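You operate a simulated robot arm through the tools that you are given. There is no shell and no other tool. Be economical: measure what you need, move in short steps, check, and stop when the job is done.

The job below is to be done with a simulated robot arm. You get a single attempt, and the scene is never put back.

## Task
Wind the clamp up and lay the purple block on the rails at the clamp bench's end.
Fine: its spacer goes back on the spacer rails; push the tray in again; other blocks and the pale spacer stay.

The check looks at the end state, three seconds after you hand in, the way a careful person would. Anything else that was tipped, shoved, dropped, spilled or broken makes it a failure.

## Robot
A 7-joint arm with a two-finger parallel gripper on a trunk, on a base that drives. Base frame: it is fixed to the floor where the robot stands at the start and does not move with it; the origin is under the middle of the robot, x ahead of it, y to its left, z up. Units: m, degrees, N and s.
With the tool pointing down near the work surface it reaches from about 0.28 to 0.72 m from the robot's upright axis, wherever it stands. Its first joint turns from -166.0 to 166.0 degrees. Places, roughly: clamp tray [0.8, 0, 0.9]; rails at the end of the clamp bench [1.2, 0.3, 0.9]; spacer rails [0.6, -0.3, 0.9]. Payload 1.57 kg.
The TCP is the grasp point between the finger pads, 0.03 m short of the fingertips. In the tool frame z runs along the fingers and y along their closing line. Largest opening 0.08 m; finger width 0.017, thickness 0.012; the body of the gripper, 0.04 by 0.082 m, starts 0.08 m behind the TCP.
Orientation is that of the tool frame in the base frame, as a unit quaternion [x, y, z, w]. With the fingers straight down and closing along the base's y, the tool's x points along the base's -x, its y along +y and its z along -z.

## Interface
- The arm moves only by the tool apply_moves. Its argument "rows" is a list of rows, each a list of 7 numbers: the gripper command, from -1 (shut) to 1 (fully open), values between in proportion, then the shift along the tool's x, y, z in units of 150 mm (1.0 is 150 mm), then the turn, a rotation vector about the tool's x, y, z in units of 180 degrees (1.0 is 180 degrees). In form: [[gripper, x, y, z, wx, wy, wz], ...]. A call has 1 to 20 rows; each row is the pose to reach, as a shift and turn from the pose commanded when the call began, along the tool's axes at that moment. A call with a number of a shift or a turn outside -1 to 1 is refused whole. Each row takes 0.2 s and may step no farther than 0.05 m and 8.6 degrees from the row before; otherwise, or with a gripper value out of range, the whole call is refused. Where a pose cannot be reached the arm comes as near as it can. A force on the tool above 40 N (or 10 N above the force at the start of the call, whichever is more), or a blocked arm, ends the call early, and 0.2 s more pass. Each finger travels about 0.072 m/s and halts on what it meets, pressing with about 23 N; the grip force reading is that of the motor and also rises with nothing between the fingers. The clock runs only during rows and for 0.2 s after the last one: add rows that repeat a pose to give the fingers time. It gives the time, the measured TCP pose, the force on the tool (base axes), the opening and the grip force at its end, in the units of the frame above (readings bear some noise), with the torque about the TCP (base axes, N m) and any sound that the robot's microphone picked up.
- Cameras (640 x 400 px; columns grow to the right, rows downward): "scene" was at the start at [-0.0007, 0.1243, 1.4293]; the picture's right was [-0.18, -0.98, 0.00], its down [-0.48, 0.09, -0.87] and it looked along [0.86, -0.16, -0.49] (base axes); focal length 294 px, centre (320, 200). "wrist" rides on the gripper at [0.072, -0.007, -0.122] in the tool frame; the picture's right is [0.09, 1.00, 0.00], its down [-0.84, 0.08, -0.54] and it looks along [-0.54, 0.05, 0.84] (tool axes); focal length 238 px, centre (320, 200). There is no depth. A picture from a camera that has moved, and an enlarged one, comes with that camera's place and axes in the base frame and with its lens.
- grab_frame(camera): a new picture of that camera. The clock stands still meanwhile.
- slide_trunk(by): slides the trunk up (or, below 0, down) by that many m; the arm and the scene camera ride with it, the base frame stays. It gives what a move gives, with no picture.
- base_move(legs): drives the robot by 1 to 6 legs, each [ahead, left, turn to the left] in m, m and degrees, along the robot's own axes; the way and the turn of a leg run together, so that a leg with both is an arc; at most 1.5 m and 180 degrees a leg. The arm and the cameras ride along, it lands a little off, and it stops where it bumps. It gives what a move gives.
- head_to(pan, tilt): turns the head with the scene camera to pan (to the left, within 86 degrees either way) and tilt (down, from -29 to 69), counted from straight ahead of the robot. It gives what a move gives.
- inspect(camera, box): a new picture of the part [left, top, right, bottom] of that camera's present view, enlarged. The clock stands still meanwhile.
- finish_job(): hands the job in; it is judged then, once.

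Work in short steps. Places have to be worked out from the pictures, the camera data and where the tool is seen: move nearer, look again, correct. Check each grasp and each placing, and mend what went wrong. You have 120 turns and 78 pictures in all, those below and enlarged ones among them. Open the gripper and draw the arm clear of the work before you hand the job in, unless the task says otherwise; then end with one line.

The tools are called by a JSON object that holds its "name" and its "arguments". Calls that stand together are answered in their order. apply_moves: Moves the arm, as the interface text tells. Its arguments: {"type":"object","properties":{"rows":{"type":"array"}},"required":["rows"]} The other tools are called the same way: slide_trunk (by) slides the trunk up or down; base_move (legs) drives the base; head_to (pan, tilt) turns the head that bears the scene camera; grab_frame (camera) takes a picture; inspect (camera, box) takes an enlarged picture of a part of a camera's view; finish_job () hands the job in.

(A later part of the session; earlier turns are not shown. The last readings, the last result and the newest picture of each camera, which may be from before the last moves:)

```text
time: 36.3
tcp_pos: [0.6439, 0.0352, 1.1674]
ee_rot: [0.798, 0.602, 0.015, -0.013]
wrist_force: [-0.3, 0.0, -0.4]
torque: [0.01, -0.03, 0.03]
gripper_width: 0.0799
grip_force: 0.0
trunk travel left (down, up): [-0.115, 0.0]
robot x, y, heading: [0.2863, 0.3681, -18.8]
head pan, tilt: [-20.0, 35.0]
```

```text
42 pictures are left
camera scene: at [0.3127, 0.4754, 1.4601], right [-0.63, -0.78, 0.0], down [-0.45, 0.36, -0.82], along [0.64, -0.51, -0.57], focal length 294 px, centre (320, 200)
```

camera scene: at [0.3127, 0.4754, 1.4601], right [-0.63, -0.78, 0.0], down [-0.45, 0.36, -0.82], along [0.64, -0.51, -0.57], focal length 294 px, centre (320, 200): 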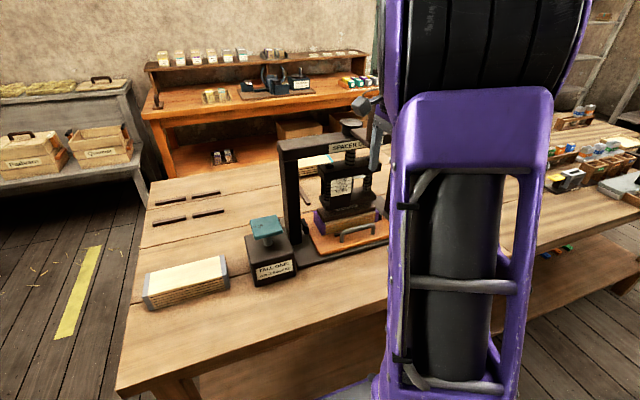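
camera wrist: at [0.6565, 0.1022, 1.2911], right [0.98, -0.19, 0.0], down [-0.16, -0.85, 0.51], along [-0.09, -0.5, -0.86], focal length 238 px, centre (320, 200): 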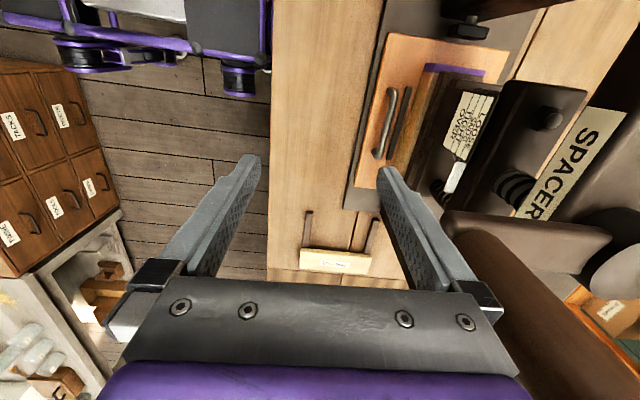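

The wrist view is good: the handle bar centre triangulates to about (0.744,-0.003,0.899). I need the gap between bar and block, so I zoom in.

{"name": "inspect", "arguments": {"camera": "wrist", "box": [340, 20, 560, 220]}}

{"name": "inspect", "arguments": {"camera": "scene", "box": [300, 170, 390, 260]}}

```text
2.00 times, centred on (450, 120) of wrist
camera zoom: at [0.6565, 0.1022, 1.2911], right [0.98, -0.19, 0.0], down [-0.16, -0.85, 0.51], along [-0.09, -0.5, -0.86], focal length 477 px, centre (60, 360)
```

zoom: 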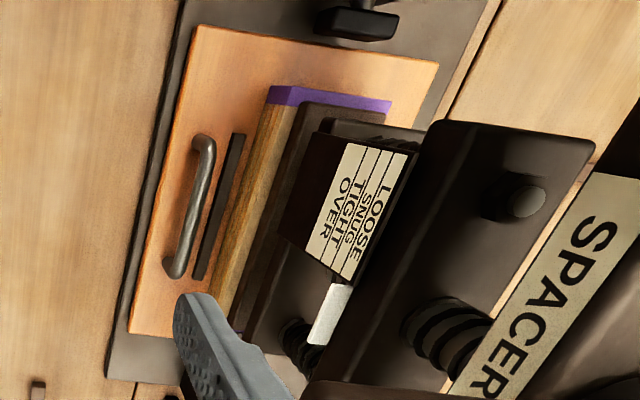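

```text
4.44 times, centred on (345, 215) of scene
camera zoom: at [0.3127, 0.4754, 1.4601], right [-0.63, -0.78, 0.0], down [-0.45, 0.36, -0.82], along [0.64, -0.51, -0.57], focal length 1308 px, centre (209, 133)
```

zoom: 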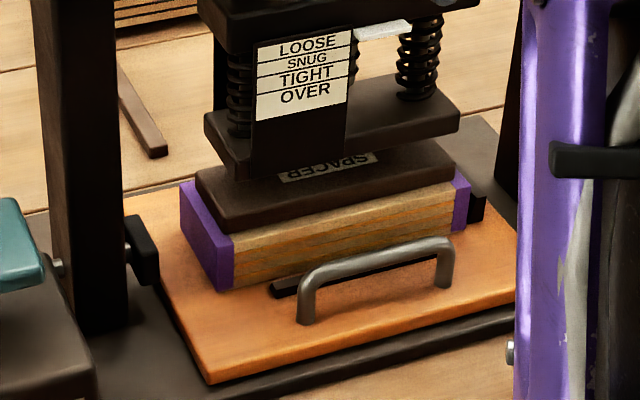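

The bar-to-block gap is about 3 cm, and the crank knob now stands right above the handle at z 1.19, so a vertical tool would hit it. I'll hook the bar from behind with closed fingers, un-yawed and leaning 35° to the left to pass the knob. First I yaw back and lean.

{"name": "apply_moves", "arguments": {"rows": [[0.5, 0, 0, 0, 0, 0, -0.044], [0, 0, 0, 0, 0, 0, -0.088], [-0.5, 0, 0, 0, 0, 0, -0.132], [-1, 0, 0, 0, 0, 0, -0.176], [-1, 0, 0, 0, 0, 0, -0.22], [-1, 0, 0, 0, 0, 0, -0.264], [-1, 0, 0, 0, 0, 0, -0.308], [-1, 0, 0, 0, 0, 0, -0.352], [-1, 0, 0, 0, 0, 0, -0.396], [-1, 0, 0, 0, 0, 0, -0.44], [-1, 0, 0, 0, 0, 0, -0.483]]}}

{"name": "apply_moves", "arguments": {"rows": [[-1, 0, 0, 0, 0.04, 0, 0], [-1, 0, 0, 0, 0.08, 0, 0], [-1, 0, 0, 0, 0.12, 0, 0], [-1, 0, 0, 0, 0.16, 0, 0], [-1, 0, 0, 0, 0.194, 0, 0]]}}

```text
time: 38.7
tcp_pos: [0.6435, 0.0355, 1.1662]
ee_rot: [0.162, 0.987, 0.02, 0.001]
wrist_force: [0.8, 0.7, 0.2]
torque: [-0.01, 0.01, -0.04]
gripper_width: 0.0001
grip_force: 21.9
trunk travel left (down, up): [-0.115, 0.0]
robot x, y, heading: [0.2866, 0.3681, -18.6]
head pan, tilt: [-20.0, 35.0]
```

```text
time: 39.9
tcp_pos: [0.6435, 0.036, 1.1657]
ee_rot: [0.156, 0.947, -0.277, -0.048]
wrist_force: [-0.3, -0.2, -0.4]
torque: [-0.02, 0.0, -0.01]
gripper_width: 0.0
grip_force: 20.7
trunk travel left (down, up): [-0.115, 0.0]
robot x, y, heading: [0.2829, 0.367, -18.9]
head pan, tilt: [-20.0, 35.0]
```

The tool leans as wanted, tips right and body left. I go down to z 1.0 first, then forward over the handle.

{"name": "apply_moves", "arguments": {"rows": [[-1, 0, 0.15, 0.23, 0, 0, 0], [-1, 0, 0.3, 0.46, 0, 0, 0], [-1, -0.05, 0.45, 0.7, 0, 0, 0], [-1, -0.2, 0.58, 0.91, 0, 0, 0], [-1, -0.5, 0.565, 0.93, 0, 0, 0], [-1, -0.8, 0.565, 0.93, 0, 0, 0]]}}

{"name": "grab_frame", "arguments": {"camera": "wrist"}}

{"name": "grab_frame", "arguments": {"camera": "scene"}}

```text
time: 41.3
tcp_pos: [0.7494, -0.0046, 1.0036]
ee_rot: [0.157, 0.947, -0.275, -0.051]
wrist_force: [-29.6, 16.7, 0.7]
torque: [-1.29, -2.4, 2.59]
gripper_width: 0.0
grip_force: 21.0
trunk travel left (down, up): [-0.115, 0.0]
robot x, y, heading: [0.2867, 0.3678, -19.1]
head pan, tilt: [-20.0, 35.0]
```

```text
39 pictures are left
camera wrist: at [0.7032, 0.0753, 1.1099], right [0.18, 0.83, -0.54], down [0.91, 0.06, 0.41], along [0.37, -0.56, -0.74], focal length 238 px, centre (320, 200)
```

wrist: 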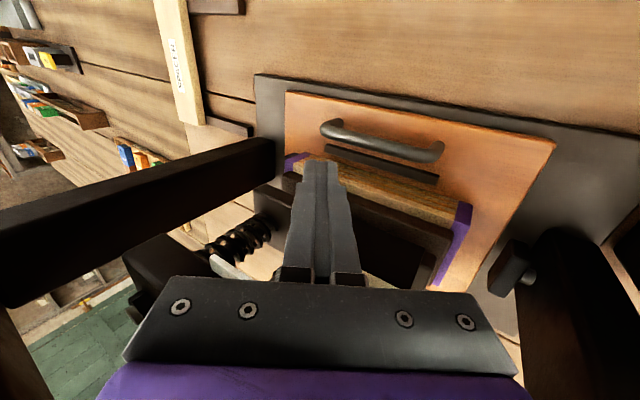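

```text
38 pictures are left
camera scene: at [0.309, 0.4773, 1.46], right [-0.63, -0.78, 0.0], down [-0.45, 0.36, -0.82], along [0.64, -0.51, -0.57], focal length 294 px, centre (320, 200)
```

scene: 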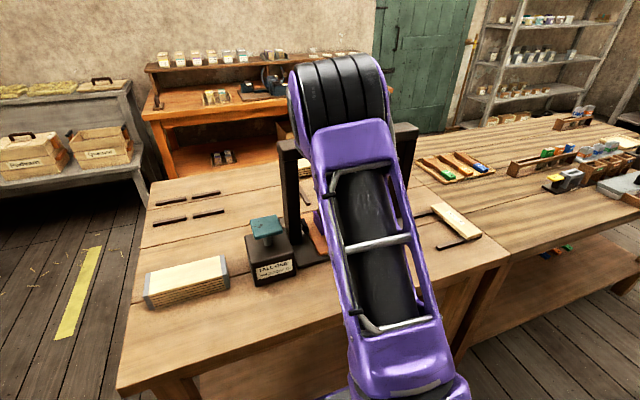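

The wrist touches the clamp's top beam from the front (about 33 N), but nothing has moved. I back off and add a 12° forward tilt so the wrist stays in front of the beam.

{"name": "apply_moves", "arguments": {"rows": [[-1, 0.2, 0, 0, 0, 0, 0], [-1, 0.4, 0, 0, 0, 0, 0], [-1, 0.4, 0, 0, 0, -0.035, 0], [-1, 0.4, 0, 0, 0, -0.07, 0]]}}

{"name": "grab_frame", "arguments": {"camera": "wrist"}}

```text
time: 42.3
tcp_pos: [0.6996, 0.0123, 1.0032]
ee_rot: [0.124, 0.947, -0.292, 0.057]
wrist_force: [0.7, -0.2, -0.3]
torque: [0.03, 0.0, -0.01]
gripper_width: 0.0
grip_force: 21.2
trunk travel left (down, up): [-0.115, 0.0]
robot x, y, heading: [0.2828, 0.3701, -18.7]
head pan, tilt: [-20.0, 35.0]
```

```text
37 pictures are left
camera wrist: at [0.6238, 0.0914, 1.0936], right [0.18, 0.81, -0.55], down [0.81, 0.2, 0.56], along [0.56, -0.55, -0.62], focal length 238 px, centre (320, 200)
```

wrist: 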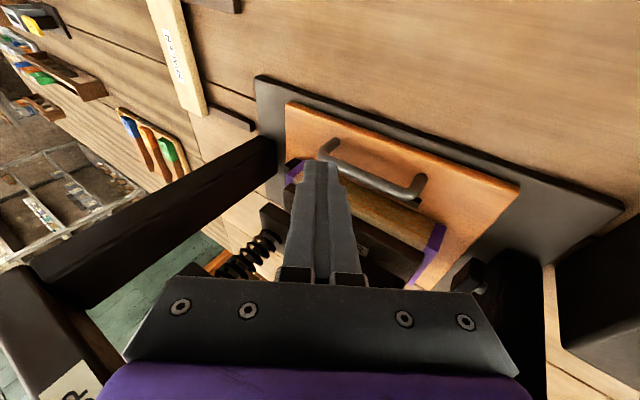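

The bar is confirmed at (0.745,-0.002). I move to just above and behind it, at z 0.965.

{"name": "apply_moves", "arguments": {"rows": [[-1, -0.12, 0.045, 0.1, 0, 0, 0], [-1, -0.24, 0.09, 0.2, 0, 0, 0], [-1, -0.361, 0.134, 0.3, 0, 0, 0], [-1, -0.361, 0.134, 0.3, 0, 0, 0]]}}

{"name": "grab_frame", "arguments": {"camera": "wrist"}}

```text
time: 43.3
tcp_pos: [0.7571, -0.0081, 0.9657]
ee_rot: [0.126, 0.946, -0.292, 0.056]
wrist_force: [0.4, -1.0, -0.4]
torque: [-0.01, 0.01, 0.01]
gripper_width: 0.0
grip_force: 21.3
trunk travel left (down, up): [-0.115, 0.0]
robot x, y, heading: [0.2868, 0.372, -18.7]
head pan, tilt: [-20.0, 35.0]
```

```text
36 pictures are left
camera wrist: at [0.6828, 0.0712, 1.0548], right [0.18, 0.81, -0.55], down [0.81, 0.2, 0.55], along [0.56, -0.55, -0.62], focal length 238 px, centre (320, 200)
```

wrist: 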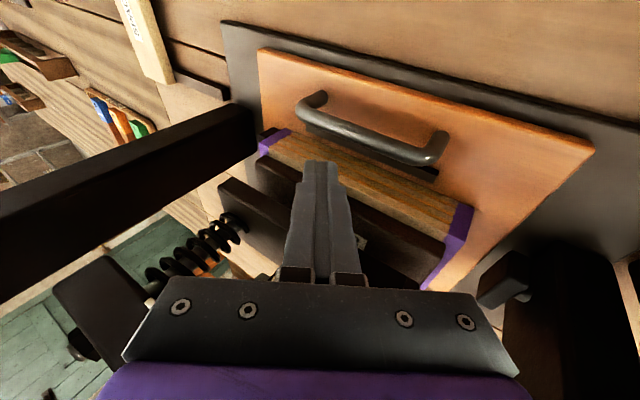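

Clear so far, with the bar at about (0.747,-0.002) and the block face about 4 cm behind it. I lower the closed fingers into the gap to z 0.914.

{"name": "apply_moves", "arguments": {"rows": [[-1, -0.03, 0.02, 0.02, 0, 0, 0], [-1, -0.02, 0.08, 0.11, 0, 0, 0], [-1, 0, 0.14, 0.2, 0, 0, 0], [-1, 0.018, 0.199, 0.2875, 0, 0, 0], [-1, 0.018, 0.199, 0.2875, 0, 0, 0]]}}

{"name": "grab_frame", "arguments": {"camera": "wrist"}}

```text
time: 44.5
tcp_pos: [0.7648, -0.0077, 0.9181]
ee_rot: [0.126, 0.945, -0.295, 0.061]
wrist_force: [-4.1, 7.4, 40.7]
torque: [-0.11, 0.13, -0.01]
gripper_width: 0.0001
grip_force: 21.5
trunk travel left (down, up): [-0.115, 0.0]
robot x, y, heading: [0.2841, 0.3687, -19.0]
head pan, tilt: [-20.0, 35.0]
```

```text
35 pictures are left
camera wrist: at [0.6893, 0.0717, 1.0076], right [0.18, 0.81, -0.56], down [0.8, 0.2, 0.56], along [0.57, -0.55, -0.61], focal length 238 px, centre (320, 200)
```

wrist: 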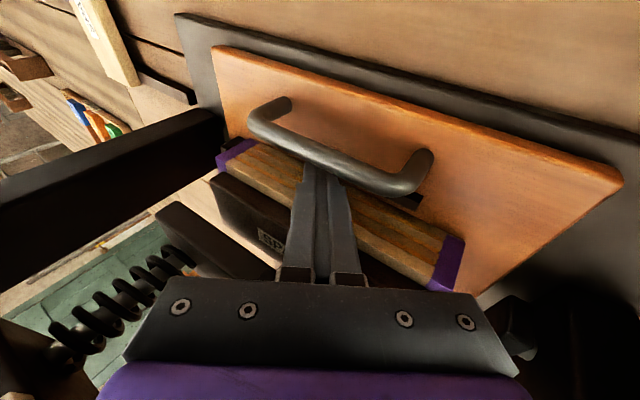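

The tips are hooked behind the bar and touch the tray (40 N down). I lift 6 mm and pull back 6 cm slowly.

{"name": "apply_moves", "arguments": {"rows": [[-1, -0.008, -0.021, -0.033, 0, 0, 0], [-1, 0.09, -0.021, -0.055, 0, 0, 0], [-1, 0.19, -0.02, -0.077, 0, 0, 0], [-1, 0.285, -0.02, -0.098, 0, 0, 0], [-1, 0.383, -0.019, -0.12, 0, 0, 0]]}}

{"name": "grab_frame", "arguments": {"camera": "wrist"}}

```text
time: 45.7
tcp_pos: [0.7065, 0.0112, 0.9189]
ee_rot: [0.126, 0.947, -0.291, 0.056]
wrist_force: [-2.6, -5.5, 13.0]
torque: [-0.26, 0.1, -0.02]
gripper_width: 0.0
grip_force: 21.3
trunk travel left (down, up): [-0.115, 0.0]
robot x, y, heading: [0.2844, 0.3697, -18.8]
head pan, tilt: [-20.0, 35.0]
```

```text
34 pictures are left
camera wrist: at [0.6312, 0.0907, 1.009], right [0.18, 0.81, -0.55], down [0.81, 0.2, 0.55], along [0.56, -0.55, -0.62], focal length 238 px, centre (320, 200)
```

wrist: 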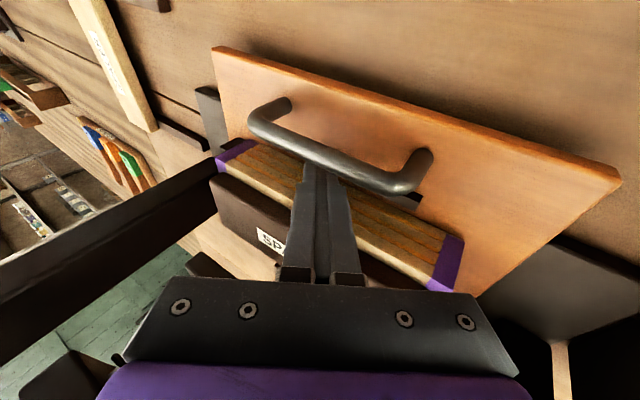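

The tray slides nicely. I pull 10 cm more.

{"name": "apply_moves", "arguments": {"rows": [[-1, 0.126, -0.01, -0.045, 0, 0, 0], [-1, 0.256, -0.01, -0.074, 0, 0, 0], [-1, 0.386, -0.01, -0.103, 0, 0, 0], [-1, 0.516, -0.01, -0.132, 0, 0, 0], [-1, 0.646, -0.009, -0.16, 0, 0, 0], [-1, 0.646, -0.009, -0.16, 0, 0, 0]]}}

{"name": "grab_frame", "arguments": {"camera": "wrist"}}

```text
time: 47.1
tcp_pos: [0.6118, 0.0436, 0.923]
ee_rot: [0.125, 0.947, -0.292, 0.056]
wrist_force: [-0.2, -0.1, -0.6]
torque: [0.01, 0.02, -0.01]
gripper_width: 0.0
grip_force: 21.8
trunk travel left (down, up): [-0.115, 0.0]
robot x, y, heading: [0.2842, 0.3625, -18.7]
head pan, tilt: [-20.0, 35.0]
```

```text
33 pictures are left
camera wrist: at [0.5385, 0.1227, 1.0125], right [0.18, 0.81, -0.55], down [0.81, 0.2, 0.56], along [0.56, -0.55, -0.62], focal length 238 px, centre (320, 200)
```

wrist: 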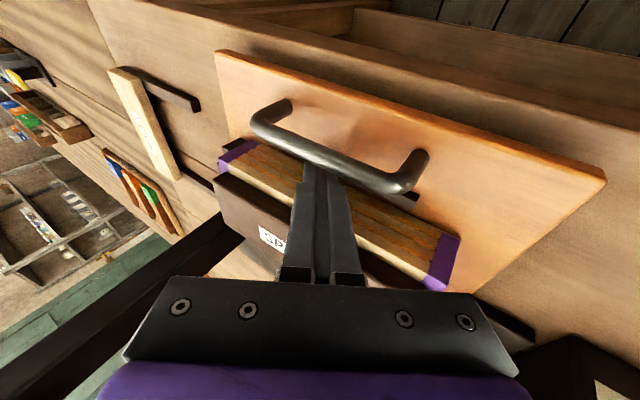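

The knob would still be close to the wrist above the spacer, so I pull the tray another 4.5 cm. Then I lift out of the handle.

{"name": "apply_moves", "arguments": {"rows": [[-1, 0.1, 0, -0.022, 0, 0, 0], [-1, 0.2, 0, -0.044, 0, 0, 0], [-1, 0.293, 0.002, -0.065, 0, 0, 0], [-1, 0.293, 0.002, -0.065, 0, 0, 0]]}}

{"name": "apply_moves", "arguments": {"rows": [[-1, -0.09, -0.11, -0.14, 0, 0, 0], [-1, -0.13, -0.25, -0.37, 0, 0, 0], [-1, -0.17, -0.4, -0.6, 0, 0, 0], [-1, -0.2, -0.54, -0.82, 0, 0, 0]]}}

{"name": "grab_frame", "arguments": {"camera": "wrist"}}

```text
time: 47.7
tcp_pos: [0.5944, 0.0513, 0.9275]
ee_rot: [0.12, 0.946, -0.293, 0.07]
wrist_force: [5.4, -2.1, 4.1]
torque: [0.07, -0.02, -0.02]
gripper_width: 0.0
grip_force: 21.9
trunk travel left (down, up): [-0.115, 0.0]
robot x, y, heading: [0.2892, 0.3694, -18.8]
head pan, tilt: [-20.0, 35.0]
stopped in row 3: the force on the tool passed its limit at 50 N (the readings are from after the stop); the commanded pose is now the measured one
```

```text
time: 48.7
tcp_pos: [0.5937, 0.0512, 1.0772]
ee_rot: [0.122, 0.946, -0.293, 0.068]
wrist_force: [-0.1, 0.2, 0.1]
torque: [0.01, 0.0, -0.01]
gripper_width: 0.0001
grip_force: 21.0
trunk travel left (down, up): [-0.115, 0.0]
robot x, y, heading: [0.2844, 0.3685, -18.5]
head pan, tilt: [-20.0, 35.0]
```

```text
32 pictures are left
camera wrist: at [0.5155, 0.1293, 1.1645], right [0.18, 0.81, -0.55], down [0.79, 0.21, 0.57], along [0.58, -0.54, -0.61], focal length 238 px, centre (320, 200)
```

wrist: 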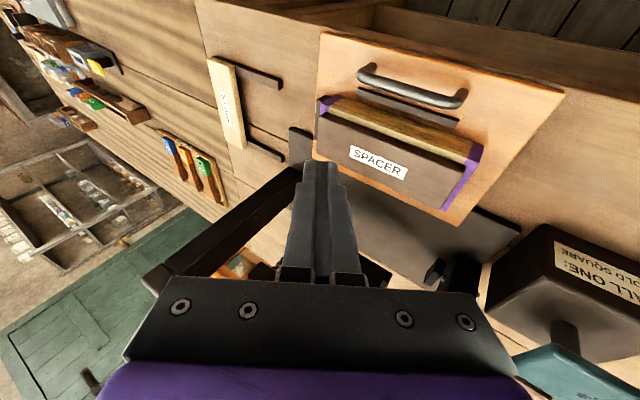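

The tray hit its stop after about 17 cm, with the block and spacer sitting well. I bring the tool upright and yaw it 90° to grasp the spacer across its narrow side.

{"name": "apply_moves", "arguments": {"rows": [[-1, 0, 0, 0, -0.036, 0.015, 0.005], [-0.5, 0, 0, 0, -0.072, 0.03, 0.009], [0, 0, 0, 0, -0.108, 0.045, 0.014], [0.5, 0, 0, 0, -0.144, 0.06, 0.0185], [1, 0, 0, 0, -0.1797, 0.0746, 0.0231]]}}

{"name": "apply_moves", "arguments": {"rows": [[1, 0, 0, 0, 0, 0, 0.046], [1, 0, 0, 0, 0, 0, 0.092], [1, 0, 0, 0, 0, 0, 0.138], [1, 0, 0, 0, 0, 0, 0.184], [1, 0, 0, 0, 0, 0, 0.23], [1, 0, 0, 0, 0, 0, 0.276], [1, 0, 0, 0, 0, 0, 0.322], [1, 0, 0, 0, 0, 0, 0.368], [1, 0, 0, 0, 0, 0, 0.414], [1, 0, 0, 0, 0, 0, 0.46], [1, 0, 0, 0, 0, 0, 0.5]]}}

{"name": "grab_frame", "arguments": {"camera": "wrist"}}

```text
time: 49.9
tcp_pos: [0.5936, 0.0533, 1.0758]
ee_rot: [0.163, 0.987, 0.002, 0.0]
wrist_force: [1.0, 0.5, -0.8]
torque: [0.0, -0.03, -0.04]
gripper_width: 0.0798
grip_force: 0.1
trunk travel left (down, up): [-0.115, 0.0]
robot x, y, heading: [0.2837, 0.367, -18.7]
head pan, tilt: [-20.0, 35.0]
```

```text
time: 52.3
tcp_pos: [0.5922, 0.0521, 1.0774]
ee_rot: [0.814, 0.581, -0.001, 0.0]
wrist_force: [-0.3, 0.5, -0.4]
torque: [0.04, 0.0, -0.01]
gripper_width: 0.0801
grip_force: 0.1
trunk travel left (down, up): [-0.115, 0.0]
robot x, y, heading: [0.2846, 0.3679, -18.6]
head pan, tilt: [-20.0, 35.0]
```

```text
31 pictures are left
camera wrist: at [0.6103, 0.1223, 1.197], right [0.97, -0.24, 0.0], down [-0.2, -0.82, 0.54], along [-0.13, -0.53, -0.84], focal length 238 px, centre (320, 200)
```

wrist: 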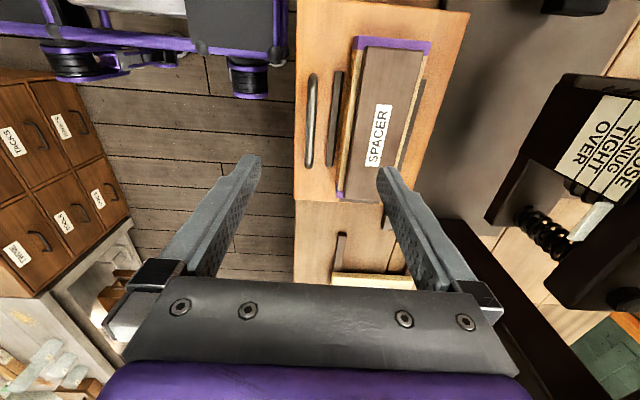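

The spacer is centred at about (0.657,0.025), top z about 0.93, and roughly 5.8 cm wide. To keep the wrist off the knob I lean 20° left, which keeps the finger pads parallel to the spacer sides, and go above it.

{"name": "apply_moves", "arguments": {"rows": [[1, 0, 0, 0, 0, -0.04, 0], [1, 0, 0, 0, 0, -0.08, 0], [1, 0, 0, 0, 0, -0.111, 0]]}}

{"name": "apply_moves", "arguments": {"rows": [[1, 0.06, 0.15, 0.2, 0, 0, 0], [1, 0.12, 0.3, 0.4, 0, 0, 0], [1, 0.18, 0.4, 0.55, 0, 0, 0], [1, 0.215, 0.467, 0.68, 0, 0, 0], [1, 0.215, 0.467, 0.68, 0, 0, 0]]}}

{"name": "grab_frame", "arguments": {"camera": "wrist"}}

```text
time: 53.1
tcp_pos: [0.5933, 0.0511, 1.0761]
ee_rot: [0.801, 0.573, -0.141, 0.102]
wrist_force: [0.1, -0.7, -0.2]
torque: [-0.04, 0.01, 0.03]
gripper_width: 0.08
grip_force: 0.1
trunk travel left (down, up): [-0.115, 0.0]
robot x, y, heading: [0.2838, 0.3668, -18.7]
head pan, tilt: [-20.0, 35.0]
```

```text
time: 54.3
tcp_pos: [0.6597, 0.0251, 0.9684]
ee_rot: [0.802, 0.572, -0.141, 0.1]
wrist_force: [0.2, -0.7, -0.3]
torque: [0.02, 0.03, 0.03]
gripper_width: 0.08
grip_force: 0.0
trunk travel left (down, up): [-0.115, 0.0]
robot x, y, heading: [0.288, 0.367, -18.5]
head pan, tilt: [-20.0, 35.0]
```

```text
30 pictures are left
camera wrist: at [0.6884, 0.1312, 1.0577], right [0.97, -0.24, -0.03], down [-0.12, -0.59, 0.8], along [-0.21, -0.77, -0.61], focal length 238 px, centre (320, 200)
```

wrist: 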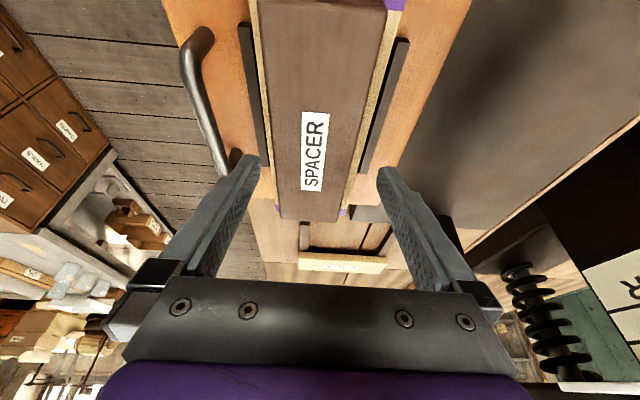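

The spacer is well centred between the fingers. I descend to z about 0.945 and close.

{"name": "apply_moves", "arguments": {"rows": [[1, 0.025, 0, 0.07, 0, 0, 0], [1, 0.052, 0, 0.143, 0, 0, 0], [0.4, 0.052, 0, 0.143, 0, 0, 0], [0, 0.052, 0, 0.143, 0, 0, 0], [-0.5, 0.052, 0, 0.143, 0, 0, 0], [-0.5, 0.052, 0, 0.143, 0, 0, 0]]}}

{"name": "grab_frame", "arguments": {"camera": "wrist"}}

```text
time: 55.2
tcp_pos: [0.6619, 0.0233, 0.9514]
ee_rot: [0.801, 0.572, -0.139, 0.108]
wrist_force: [2.0, 4.5, 18.0]
torque: [0.24, 0.42, -0.26]
gripper_width: 0.0559
grip_force: 20.0
trunk travel left (down, up): [-0.115, 0.0]
robot x, y, heading: [0.2849, 0.3714, -18.7]
head pan, tilt: [-20.0, 35.0]
stopped in row 4: the force on the tool passed its limit at 41 N (the readings are from after the stop); the commanded pose is now the measured one
```

```text
29 pictures are left
camera wrist: at [0.6906, 0.1309, 1.0399], right [0.97, -0.24, -0.02], down [-0.13, -0.59, 0.8], along [-0.2, -0.77, -0.6], focal length 238 px, centre (320, 200)
```

wrist: 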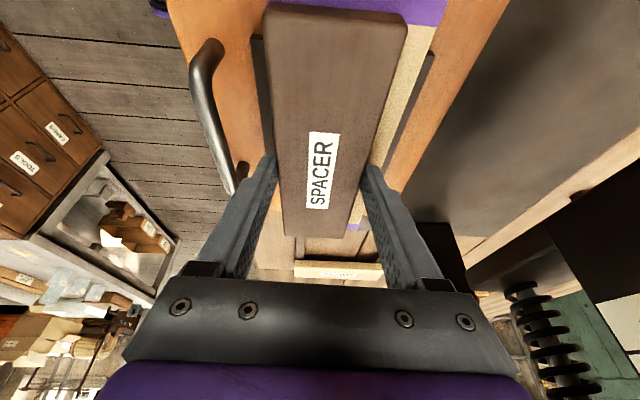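

The fingertips touched the block top (so it is at about z 0.92) while closing on the spacer, at 56 mm. I ease up 4 mm and finish closing.

{"name": "apply_moves", "arguments": {"rows": [[0.4, -0.009, 0, -0.025, 0, 0, 0], [0, -0.009, 0, -0.025, 0, 0, 0], [-0.5, -0.009, 0, -0.025, 0, 0, 0], [-1, -0.009, 0, -0.025, 0, 0, 0], [-1, -0.009, 0, -0.025, 0, 0, 0]]}}

{"name": "apply_moves", "arguments": {"rows": [[-1, -0.03, 0, -0.08, 0, 0, 0], [-1, -0.06, 0, -0.16, 0, 0, 0], [-1, -0.1, 0, -0.27, 0, 0, 0], [-1, -0.14, 0, -0.38, 0, 0, 0]]}}

{"name": "grab_frame", "arguments": {"camera": "wrist"}}

```text
time: 56.4
tcp_pos: [0.6608, 0.0236, 0.9535]
ee_rot: [0.801, 0.573, -0.139, 0.106]
wrist_force: [1.1, 0.2, 0.0]
torque: [0.02, 0.02, 0.01]
gripper_width: 0.0552
grip_force: 23.4
trunk travel left (down, up): [-0.115, 0.0]
robot x, y, heading: [0.2857, 0.3636, -18.7]
head pan, tilt: [-20.0, 35.0]
```

```text
time: 57.4
tcp_pos: [0.6611, 0.0243, 1.0138]
ee_rot: [0.801, 0.572, -0.139, 0.105]
wrist_force: [-0.2, -0.3, -1.1]
torque: [0.01, 0.0, 0.0]
gripper_width: 0.0551
grip_force: 22.9
trunk travel left (down, up): [-0.115, 0.0]
robot x, y, heading: [0.2854, 0.3677, -18.7]
head pan, tilt: [-20.0, 35.0]
```

```text
28 pictures are left
camera wrist: at [0.6897, 0.1309, 1.1027], right [0.97, -0.24, -0.02], down [-0.13, -0.59, 0.8], along [-0.2, -0.77, -0.6], focal length 238 px, centre (320, 200)
```

wrist: 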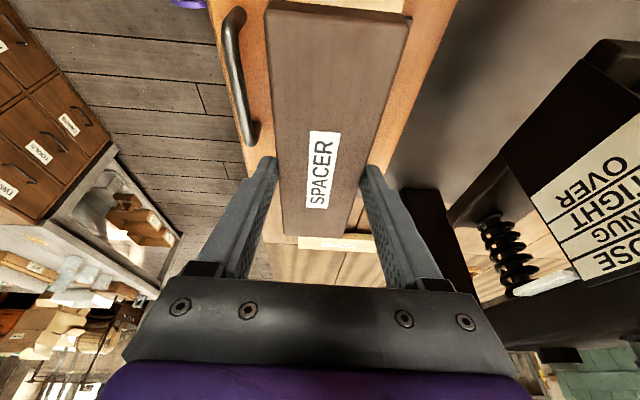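

The spacer is held level. The rails run sideways and the pale spacer lies across them, so the dark one must lie across the left part, centred near (0.640,-0.238). I back off from the knob, yaw back 90° about the vertical, then drive 0.2 m to the right.

{"name": "apply_moves", "arguments": {"rows": [[-1, -0.02, -0.2, -0.06, 0, 0, 0], [-1, -0.045, -0.4, -0.12, 0, 0, 0], [-1, -0.045, -0.47, -0.12, 0, 0, 0]]}}

{"name": "apply_moves", "arguments": {"rows": [[-1, 0, 0, 0, -0.0156, 0, -0.0427], [-1, 0, 0, 0, -0.0312, 0, -0.0854], [-1, 0, 0, 0, -0.0468, 0, -0.128], [-1, 0, 0, 0, -0.0624, 0, -0.1707], [-1, 0, 0, 0, -0.078, 0, -0.2134], [-1, 0, 0, 0, -0.0937, 0, -0.2561], [-1, 0, 0, 0, -0.1093, 0, -0.2988], [-1, 0, 0, 0, -0.1249, 0, -0.3415], [-1, 0, 0, 0, -0.1405, 0, -0.3841], [-1, 0, 0, 0, -0.1561, 0, -0.4268], [-1, 0, 0, 0, -0.1717, 0, -0.4695]]}}

{"name": "base_move", "arguments": {"legs": [[0, -0.2, 0]]}}

{"name": "grab_frame", "arguments": {"camera": "scene"}}

```text
time: 58.2
tcp_pos: [0.5944, 0.0468, 1.0335]
ee_rot: [0.801, 0.573, -0.14, 0.105]
wrist_force: [0.5, 0.0, -0.9]
torque: [0.01, -0.01, 0.01]
gripper_width: 0.0556
grip_force: 22.7
trunk travel left (down, up): [-0.115, 0.0]
robot x, y, heading: [0.2849, 0.3652, -18.7]
head pan, tilt: [-20.0, 35.0]
```

```text
time: 60.6
tcp_pos: [0.5927, 0.0458, 1.0328]
ee_rot: [0.16, 0.971, -0.029, 0.177]
wrist_force: [0.5, -0.4, -1.1]
torque: [0.03, 0.02, -0.03]
gripper_width: 0.0552
grip_force: 22.8
trunk travel left (down, up): [-0.115, 0.0]
robot x, y, heading: [0.2838, 0.3672, -19.0]
head pan, tilt: [-20.0, 35.0]
```

```text
time: 63.1
tcp_pos: [0.5284, -0.141, 1.0326]
ee_rot: [0.16, 0.971, -0.03, 0.177]
wrist_force: [0.5, 0.8, -1.6]
torque: [-0.02, 0.03, 0.02]
gripper_width: 0.0556
grip_force: 22.6
trunk travel left (down, up): [-0.115, 0.0]
robot x, y, heading: [0.2183, 0.1795, -18.9]
head pan, tilt: [-20.0, 35.0]
```

```text
27 pictures are left
camera scene: at [0.2492, 0.2868, 1.4601], right [-0.63, -0.78, 0.0], down [-0.45, 0.36, -0.82], along [0.64, -0.51, -0.57], focal length 294 px, centre (320, 200)
```

scene: 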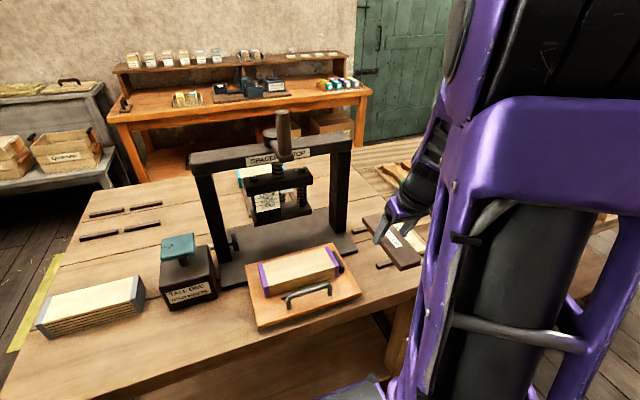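

Nicely carried. I move toward the rails and look with the wrist camera.

{"name": "apply_moves", "arguments": {"rows": [[-1, -0.2, -0.11, 0.07, 0, 0, 0], [-1, -0.4, -0.22, 0.14, 0, 0, 0], [-1, -0.587, -0.343, 0.214, 0, 0, 0]]}}

{"name": "grab_frame", "arguments": {"camera": "wrist"}}

{"name": "head_to", "arguments": {"pan": -30, "tilt": 45}}

{"name": "grab_frame", "arguments": {"camera": "scene"}}

```text
time: 64.0
tcp_pos: [0.602, -0.2223, 1.0332]
ee_rot: [0.161, 0.971, -0.029, 0.176]
wrist_force: [-0.1, 0.1, -0.4]
torque: [0.01, 0.0, -0.02]
gripper_width: 0.0555
grip_force: 22.5
trunk travel left (down, up): [-0.115, 0.0]
robot x, y, heading: [0.2233, 0.1778, -19.0]
head pan, tilt: [-20.0, 35.0]
```

```text
26 pictures are left
camera wrist: at [0.496, -0.1925, 1.1208], right [0.24, 0.97, -0.03], down [0.59, -0.12, 0.8], along [0.77, -0.21, -0.6], focal length 238 px, centre (320, 200)
```

wrist: 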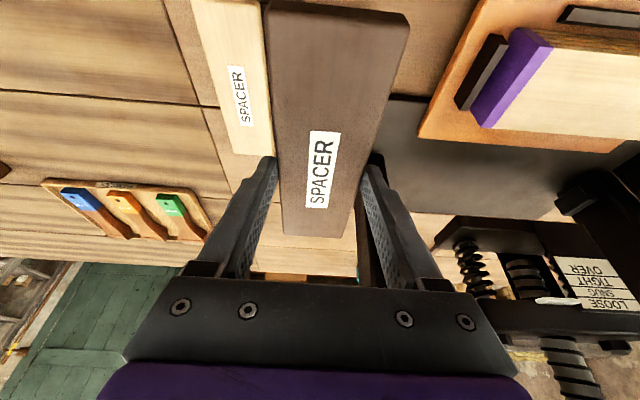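

```text
time: 64.7
tcp_pos: [0.6006, -0.2215, 1.0329]
ee_rot: [0.161, 0.971, -0.029, 0.177]
wrist_force: [0.6, -0.6, -1.4]
torque: [-0.03, -0.01, -0.01]
gripper_width: 0.0555
grip_force: 22.4
trunk travel left (down, up): [-0.115, 0.0]
robot x, y, heading: [0.2197, 0.1833, -18.4]
head pan, tilt: [-30.0, 45.0]
```

```text
25 pictures are left
camera scene: at [0.2342, 0.2807, 1.4453], right [-0.75, -0.66, 0.0], down [-0.47, 0.53, -0.71], along [0.47, -0.53, -0.71], focal length 294 px, centre (320, 200)
```

scene: 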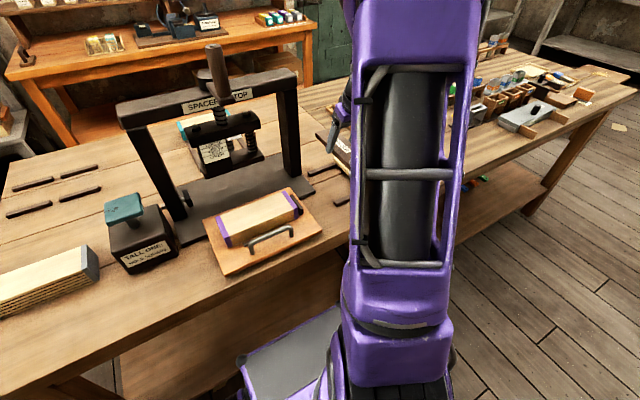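

The pale spacer's centre is (0.606,-0.317), with its left edge about 2.6 cm from that. I'll lay the dark spacer parallel, with its centre at about (0.637,-0.239) and a 3 cm gap. I go above and down to z 0.905.

{"name": "apply_moves", "arguments": {"rows": [[-1, -0.14, -0.015, 0.05, 0, 0, 0], [-1, -0.275, -0.029, 0.1, 0, 0, 0], [-1, -0.2, -0.029, 0.3, 0, 0, 0], [-1, -0.13, -0.029, 0.5, 0, 0, 0], [-1, -0.055, -0.029, 0.7, 0, 0, 0], [-1, 0.0, -0.029, 0.855, 0, 0, 0]]}}

{"name": "grab_frame", "arguments": {"camera": "wrist"}}

```text
time: 66.1
tcp_pos: [0.6424, -0.2401, 0.9128]
ee_rot: [0.161, 0.971, -0.029, 0.177]
wrist_force: [-0.5, 0.4, -0.4]
torque: [0.0, -0.03, 0.0]
gripper_width: 0.0555
grip_force: 23.1
trunk travel left (down, up): [-0.115, 0.0]
robot x, y, heading: [0.2169, 0.1819, -18.8]
head pan, tilt: [-30.0, 45.0]
```

```text
24 pictures are left
camera wrist: at [0.5366, -0.2103, 1.0005], right [0.24, 0.97, -0.03], down [0.59, -0.12, 0.8], along [0.77, -0.21, -0.6], focal length 238 px, centre (320, 200)
```

wrist: 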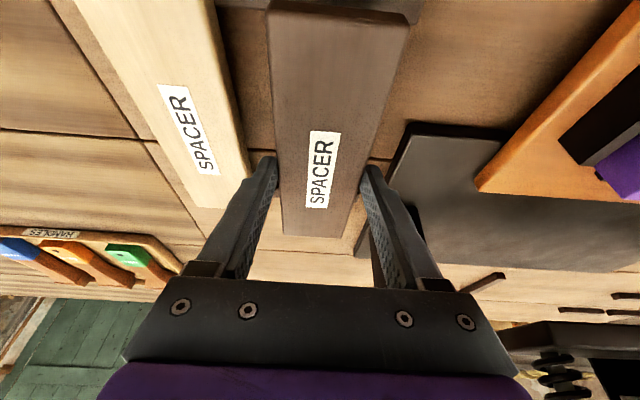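

Aligned parallel to the pale spacer. I descend gently in small steps.

{"name": "apply_moves", "arguments": {"rows": [[-1, 0.011, 0, 0.03, 0, 0, 0], [-1, 0.022, 0, 0.06, 0, 0, 0], [-1, 0.032, 0, 0.088, 0, 0, 0]]}}

```text
time: 66.9
tcp_pos: [0.6426, -0.2414, 0.899]
ee_rot: [0.16, 0.971, -0.029, 0.177]
wrist_force: [-0.2, -0.2, -1.7]
torque: [0.0, 0.0, 0.0]
gripper_width: 0.0554
grip_force: 23.4
trunk travel left (down, up): [-0.115, 0.0]
robot x, y, heading: [0.2219, 0.1767, -18.9]
head pan, tilt: [-30.0, 45.0]
```

No contact yet, so I go on in small steps.

{"name": "apply_moves", "arguments": {"rows": [[-1, 0.008, 0, 0.021, 0, 0, 0], [-1, 0.016, 0, 0.042, 0, 0, 0]]}}

{"name": "apply_moves", "arguments": {"rows": [[-1, 0.006, 0, 0.016, 0, 0, 0], [-1, 0.012, 0, 0.032, 0, 0, 0]]}}

```text
time: 67.5
tcp_pos: [0.6422, -0.2392, 0.8938]
ee_rot: [0.161, 0.97, -0.03, 0.177]
wrist_force: [-0.4, 1.0, 6.9]
torque: [0.29, 0.56, 0.0]
gripper_width: 0.0556
grip_force: 22.7
trunk travel left (down, up): [-0.115, 0.0]
robot x, y, heading: [0.2202, 0.1811, -18.7]
head pan, tilt: [-30.0, 45.0]
```

```text
time: 68.1
tcp_pos: [0.6439, -0.2408, 0.8895]
ee_rot: [0.159, 0.971, -0.031, 0.178]
wrist_force: [0.4, 0.9, 18.7]
torque: [0.01, -0.18, 0.06]
gripper_width: 0.0557
grip_force: 23.0
trunk travel left (down, up): [-0.115, 0.0]
robot x, y, heading: [0.2231, 0.1812, -18.9]
head pan, tilt: [-30.0, 45.0]
```

It rests on the rails (contact at z 0.893 as predicted). I release with a modest opening and lift away.

{"name": "apply_moves", "arguments": {"rows": [[-0.4, -0.005, 0, -0.015, 0, 0, 0], [0.4, -0.005, 0, -0.015, 0, 0, 0], [0.75, -0.005, 0, -0.015, 0, 0, 0], [0.75, -0.005, 0, -0.015, 0, 0, 0], [0.75, -0.07, 0, -0.2, 0, 0, 0], [0.75, -0.15, 0, -0.45, 0, 0, 0], [0.75, -0.25, 0, -0.7, 0, 0, 0]]}}

{"name": "grab_frame", "arguments": {"camera": "wrist"}}

```text
time: 69.7
tcp_pos: [0.6406, -0.2388, 0.9982]
ee_rot: [0.161, 0.971, -0.029, 0.176]
wrist_force: [-0.3, -0.3, 0.0]
torque: [0.0, -0.01, -0.03]
gripper_width: 0.07
grip_force: 0.1
trunk travel left (down, up): [-0.115, 0.0]
robot x, y, heading: [0.2229, 0.181, -18.7]
head pan, tilt: [-30.0, 45.0]
```

```text
23 pictures are left
camera wrist: at [0.5346, -0.2095, 1.0869], right [0.24, 0.97, -0.03], down [0.59, -0.12, 0.8], along [0.77, -0.21, -0.6], focal length 238 px, centre (320, 200)
```

wrist: 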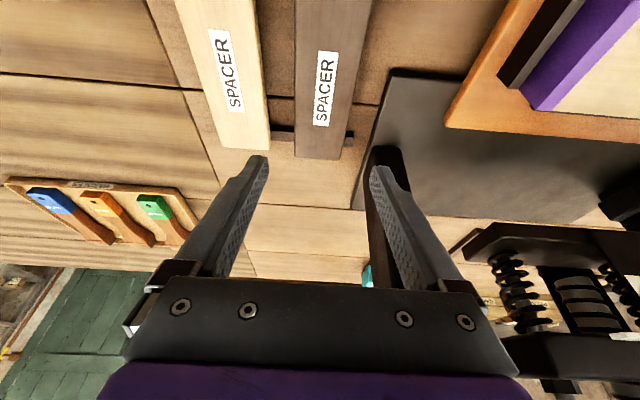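

The dark spacer lies flat across the rails beside the pale one. Now the block: I retract, drive back left 0.2 m and yaw the tool about the vertical (leaning left as before).

{"name": "apply_moves", "arguments": {"rows": [[1, 0.15, 0, -0.18, 0, 0, 0], [1, 0.33, 0, -0.36, 0, 0, 0], [1, 0.51, 0, -0.54, 0, 0, 0]]}}

{"name": "base_move", "arguments": {"legs": [[0, 0.2, 0]]}}

{"name": "apply_moves", "arguments": {"rows": [[1, 0, 0, 0, 0.0156, 0, 0.0427], [1, 0, 0, 0, 0.0312, 0, 0.0854], [1, 0, 0, 0, 0.0468, 0, 0.128], [1, 0, 0, 0, 0.0624, 0, 0.1707], [1, 0, 0, 0, 0.078, 0, 0.2134], [1, 0, 0, 0, 0.0937, 0, 0.2561], [1, 0, 0, 0, 0.1093, 0, 0.2988], [1, 0, 0, 0, 0.1249, 0, 0.3415], [1, 0, 0, 0, 0.1405, 0, 0.3841], [1, 0, 0, 0, 0.1561, 0, 0.4268], [1, 0, 0, 0, 0.1717, 0, 0.4695]]}}

{"name": "grab_frame", "arguments": {"camera": "wrist"}}

```text
time: 70.5
tcp_pos: [0.5441, -0.2066, 1.0478]
ee_rot: [0.161, 0.971, -0.029, 0.177]
wrist_force: [-0.6, -0.7, -0.4]
torque: [0.01, 0.02, -0.02]
gripper_width: 0.0801
grip_force: 0.0
trunk travel left (down, up): [-0.115, 0.0]
robot x, y, heading: [0.2204, 0.1811, -18.6]
head pan, tilt: [-30.0, 45.0]
```

```text
time: 73.0
tcp_pos: [0.6086, -0.0184, 1.0476]
ee_rot: [0.162, 0.971, -0.03, 0.176]
wrist_force: [0.3, 0.4, 0.6]
torque: [-0.02, -0.02, -0.01]
gripper_width: 0.0799
grip_force: 0.1
trunk travel left (down, up): [-0.115, 0.0]
robot x, y, heading: [0.2844, 0.3669, -18.6]
head pan, tilt: [-30.0, 45.0]
```

```text
time: 75.4
tcp_pos: [0.6084, -0.0188, 1.047]
ee_rot: [0.802, 0.571, -0.139, 0.105]
wrist_force: [0.5, -0.8, -0.4]
torque: [-0.02, 0.0, 0.02]
gripper_width: 0.08
grip_force: 0.1
trunk travel left (down, up): [-0.115, 0.0]
robot x, y, heading: [0.2843, 0.3688, -18.8]
head pan, tilt: [-30.0, 45.0]
```

```text
22 pictures are left
camera wrist: at [0.638, 0.0879, 1.1367], right [0.97, -0.24, -0.02], down [-0.13, -0.59, 0.8], along [-0.21, -0.77, -0.6], focal length 238 px, centre (320, 200)
```

wrist: 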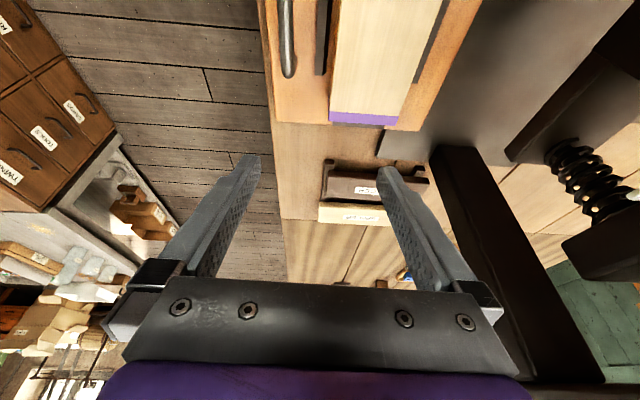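

The spacer sits over both rails, and the block is about 7 cm deep, so it fits the gripper. I move above the block's middle and look again.

{"name": "apply_moves", "arguments": {"rows": [[1, 0.17, 0.1, 0.08, 0, 0, 0], [1, 0.34, 0.2, 0.16, 0, 0, 0], [1, 0.505, 0.287, 0.255, 0, 0, 0], [1, 0.505, 0.287, 0.255, 0, 0, 0]]}}

{"name": "grab_frame", "arguments": {"camera": "wrist"}}

```text
time: 76.4
tcp_pos: [0.6685, 0.0237, 0.9849]
ee_rot: [0.801, 0.573, -0.139, 0.105]
wrist_force: [0.2, -0.6, 0.3]
torque: [-0.04, 0.02, 0.0]
gripper_width: 0.0801
grip_force: 0.1
trunk travel left (down, up): [-0.115, 0.0]
robot x, y, heading: [0.2854, 0.3694, -18.8]
head pan, tilt: [-30.0, 45.0]
```

```text
21 pictures are left
camera wrist: at [0.6983, 0.129, 1.0742], right [0.97, -0.24, -0.02], down [-0.13, -0.59, 0.8], along [-0.2, -0.77, -0.6], focal length 238 px, centre (320, 200)
```

wrist: 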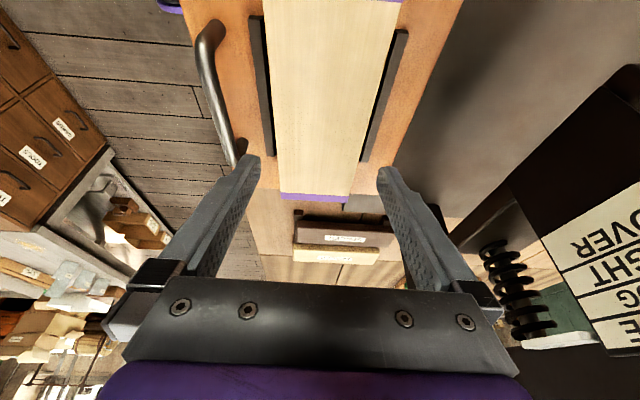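

The block is centred within 3 mm of the fingers. I shift ahead 3 mm and descend to z 0.922, staying above the low side strips, then close.

{"name": "apply_moves", "arguments": {"rows": [[1, 0.03, 0.02, 0.05, 0, 0, 0], [1, 0.08, 0.02, 0.16, 0, 0, 0], [1, 0.125, 0.02, 0.27, 0, 0, 0], [1, 0.169, 0.02, 0.385, 0, 0, 0], [1, 0.169, 0.02, 0.385, 0, 0, 0]]}}

{"name": "apply_moves", "arguments": {"rows": [[0.6, 0, 0, 0, 0, 0, 0], [0.2, 0, 0, 0, 0, 0, 0], [-0.5, 0, 0, 0, 0, 0, 0], [-1, 0, 0, 0, 0, 0, 0], [-1, 0, 0, 0, 0, 0, 0]]}}

```text
time: 77.6
tcp_pos: [0.6736, 0.0247, 0.9232]
ee_rot: [0.802, 0.572, -0.139, 0.105]
wrist_force: [-0.6, -0.3, 0.3]
torque: [-0.02, 0.03, -0.02]
gripper_width: 0.0799
grip_force: 0.1
trunk travel left (down, up): [-0.115, 0.0]
robot x, y, heading: [0.2825, 0.3701, -18.9]
head pan, tilt: [-30.0, 45.0]
```

```text
time: 78.8
tcp_pos: [0.6737, 0.0256, 0.9224]
ee_rot: [0.802, 0.572, -0.14, 0.106]
wrist_force: [0.8, 0.9, -0.2]
torque: [-0.01, 0.02, -0.01]
gripper_width: 0.0718
grip_force: 23.2
trunk travel left (down, up): [-0.115, 0.0]
robot x, y, heading: [0.2866, 0.3679, -18.7]
head pan, tilt: [-30.0, 45.0]
```

Gripped at 72 mm. I lift straight up 10 cm and check.

{"name": "apply_moves", "arguments": {"rows": [[-1, -0.04, 0, -0.11, 0, 0, 0], [-1, -0.1, 0, -0.28, 0, 0, 0], [-1, -0.17, 0, -0.45, 0, 0, 0], [-1, -0.229, 0, -0.626, 0, 0, 0]]}}

{"name": "apply_moves", "arguments": {"rows": [[-1, 0, -0.2, 0, 0, 0, 0], [-1, 0, -0.4, 0, 0, 0, 0], [-1, 0, -0.53, 0, 0, 0, 0]]}}

{"name": "grab_frame", "arguments": {"camera": "wrist"}}

{"name": "head_to", "arguments": {"pan": 0, "tilt": 35}}

{"name": "grab_frame", "arguments": {"camera": "scene"}}

```text
time: 79.8
tcp_pos: [0.6721, 0.025, 1.0239]
ee_rot: [0.802, 0.572, -0.139, 0.105]
wrist_force: [-0.2, 0.4, -3.2]
torque: [-0.01, -0.04, -0.01]
gripper_width: 0.0717
grip_force: 23.2
trunk travel left (down, up): [-0.115, 0.0]
robot x, y, heading: [0.2822, 0.3645, -18.6]
head pan, tilt: [-30.0, 45.0]
```

```text
time: 80.6
tcp_pos: [0.5953, 0.0516, 1.0221]
ee_rot: [0.801, 0.573, -0.14, 0.104]
wrist_force: [0.6, -0.3, -2.5]
torque: [0.01, 0.01, -0.02]
gripper_width: 0.0718
grip_force: 23.1
trunk travel left (down, up): [-0.115, 0.0]
robot x, y, heading: [0.2835, 0.3686, -18.7]
head pan, tilt: [-30.0, 45.0]
```

```text
20 pictures are left
camera wrist: at [0.6259, 0.1573, 1.1109], right [0.97, -0.24, -0.02], down [-0.13, -0.59, 0.8], along [-0.2, -0.77, -0.6], focal length 238 px, centre (320, 200)
```

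wrist: 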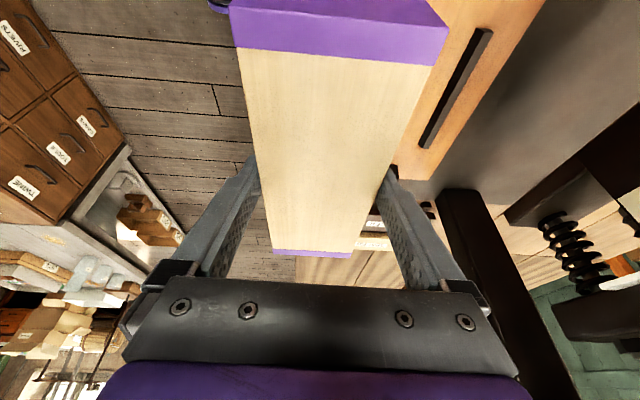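

```text
time: 81.6
tcp_pos: [0.5975, 0.0507, 1.0219]
ee_rot: [0.802, 0.572, -0.14, 0.105]
wrist_force: [0.7, 0.3, -2.5]
torque: [0.05, 0.01, -0.02]
gripper_width: 0.0717
grip_force: 22.9
trunk travel left (down, up): [-0.115, 0.0]
robot x, y, heading: [0.2827, 0.3663, -18.8]
head pan, tilt: [0.0, 35.0]
```

```text
19 pictures are left
camera scene: at [0.3283, 0.5021, 1.46], right [-0.32, -0.95, 0.0], down [-0.54, 0.19, -0.82], along [0.78, -0.26, -0.57], focal length 294 px, centre (320, 200)
```

scene: 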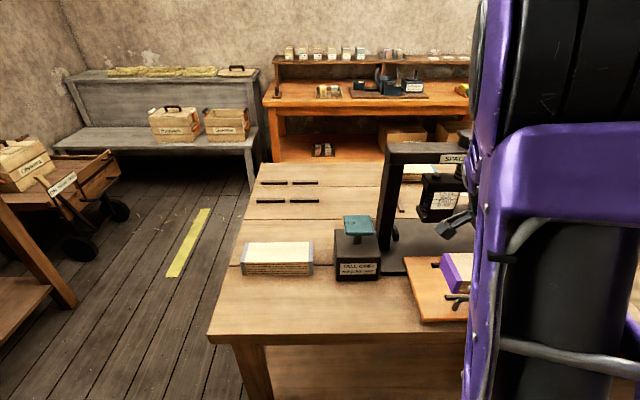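

The block is held well, and the far rails are four strips in two rows around (1.24,0.32). I zoom on them to decide how the block should lie.

{"name": "inspect", "arguments": {"camera": "scene", "box": [230, 150, 350, 225]}}

```text
5.33 times, centred on (290, 188) of scene
camera zoom: at [0.3283, 0.5021, 1.46], right [-0.32, -0.95, 0.0], down [-0.54, 0.19, -0.82], along [0.78, -0.26, -0.57], focal length 1570 px, centre (480, 267)
```

zoom: 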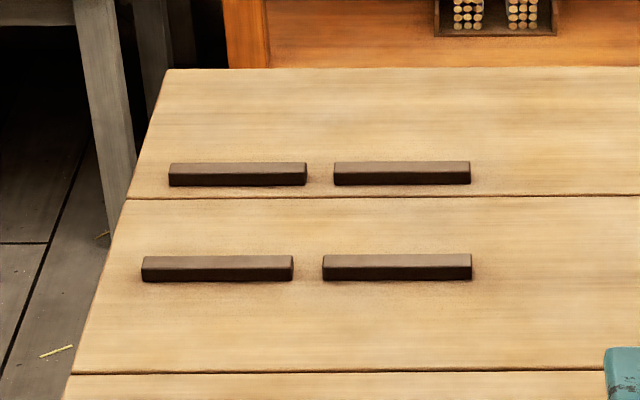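

There are two bays of rail pairs, and I'll use the left one, centred near (1.262,0.377), with the block's length across both rails. That matches the current hold if I stand at the bench's left end facing along it: robot near (1.59,0.71), heading −109°. I raise the block a bit and drive around.

{"name": "apply_moves", "arguments": {"rows": [[-1, -0.05, 0, -0.12, 0, 0, 0], [-1, -0.09, 0, -0.25, 0, 0, 0]]}}

{"name": "base_move", "arguments": {"legs": [[-0.05, 0, 0], [0, 0.95, 0], [1.17, 0, 0], [0, 0, -90], [0.1, 0, 0]]}}

{"name": "head_to", "arguments": {"pan": 0, "tilt": 50}}

{"name": "grab_frame", "arguments": {"camera": "scene"}}

```text
time: 82.2
tcp_pos: [0.5961, 0.0506, 1.0626]
ee_rot: [0.801, 0.572, -0.139, 0.106]
wrist_force: [0.5, -0.3, -3.5]
torque: [0.03, 0.01, 0.02]
gripper_width: 0.0718
grip_force: 22.9
trunk travel left (down, up): [-0.115, 0.0]
robot x, y, heading: [0.2852, 0.373, -18.8]
head pan, tilt: [0.0, 35.0]
```

```text
time: 102.4
tcp_pos: [1.2921, 0.4954, 1.0621]
ee_rot: [0.97, -0.172, -0.172, -0.025]
wrist_force: [0.7, -0.4, -3.4]
torque: [0.0, -0.03, -0.03]
gripper_width: 0.0718
grip_force: 22.9
trunk travel left (down, up): [-0.115, 0.0]
robot x, y, heading: [1.6187, 0.8025, -110.2]
head pan, tilt: [0.0, 35.0]
```

```text
time: 103.2
tcp_pos: [1.2934, 0.4956, 1.0614]
ee_rot: [0.97, -0.172, -0.173, -0.027]
wrist_force: [-0.7, -0.5, -3.1]
torque: [-0.02, -0.04, 0.01]
gripper_width: 0.072
grip_force: 23.3
trunk travel left (down, up): [-0.115, 0.0]
robot x, y, heading: [1.6175, 0.8039, -110.0]
head pan, tilt: [0.0, 50.0]
```

```text
17 pictures are left
camera scene: at [1.753, 0.766, 1.4384], right [-0.94, 0.34, 0.0], down [0.26, 0.72, -0.64], along [-0.22, -0.6, -0.77], focal length 294 px, centre (320, 200)
```

scene: 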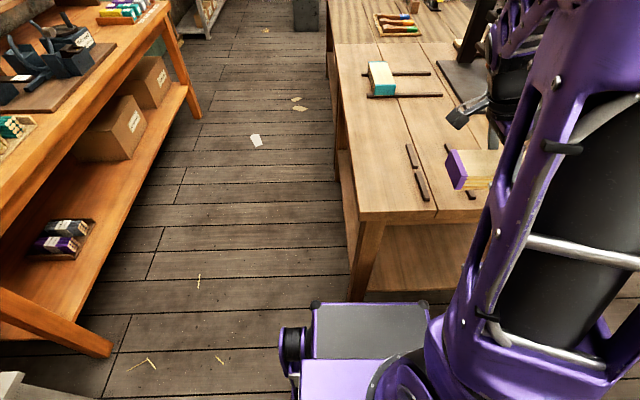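

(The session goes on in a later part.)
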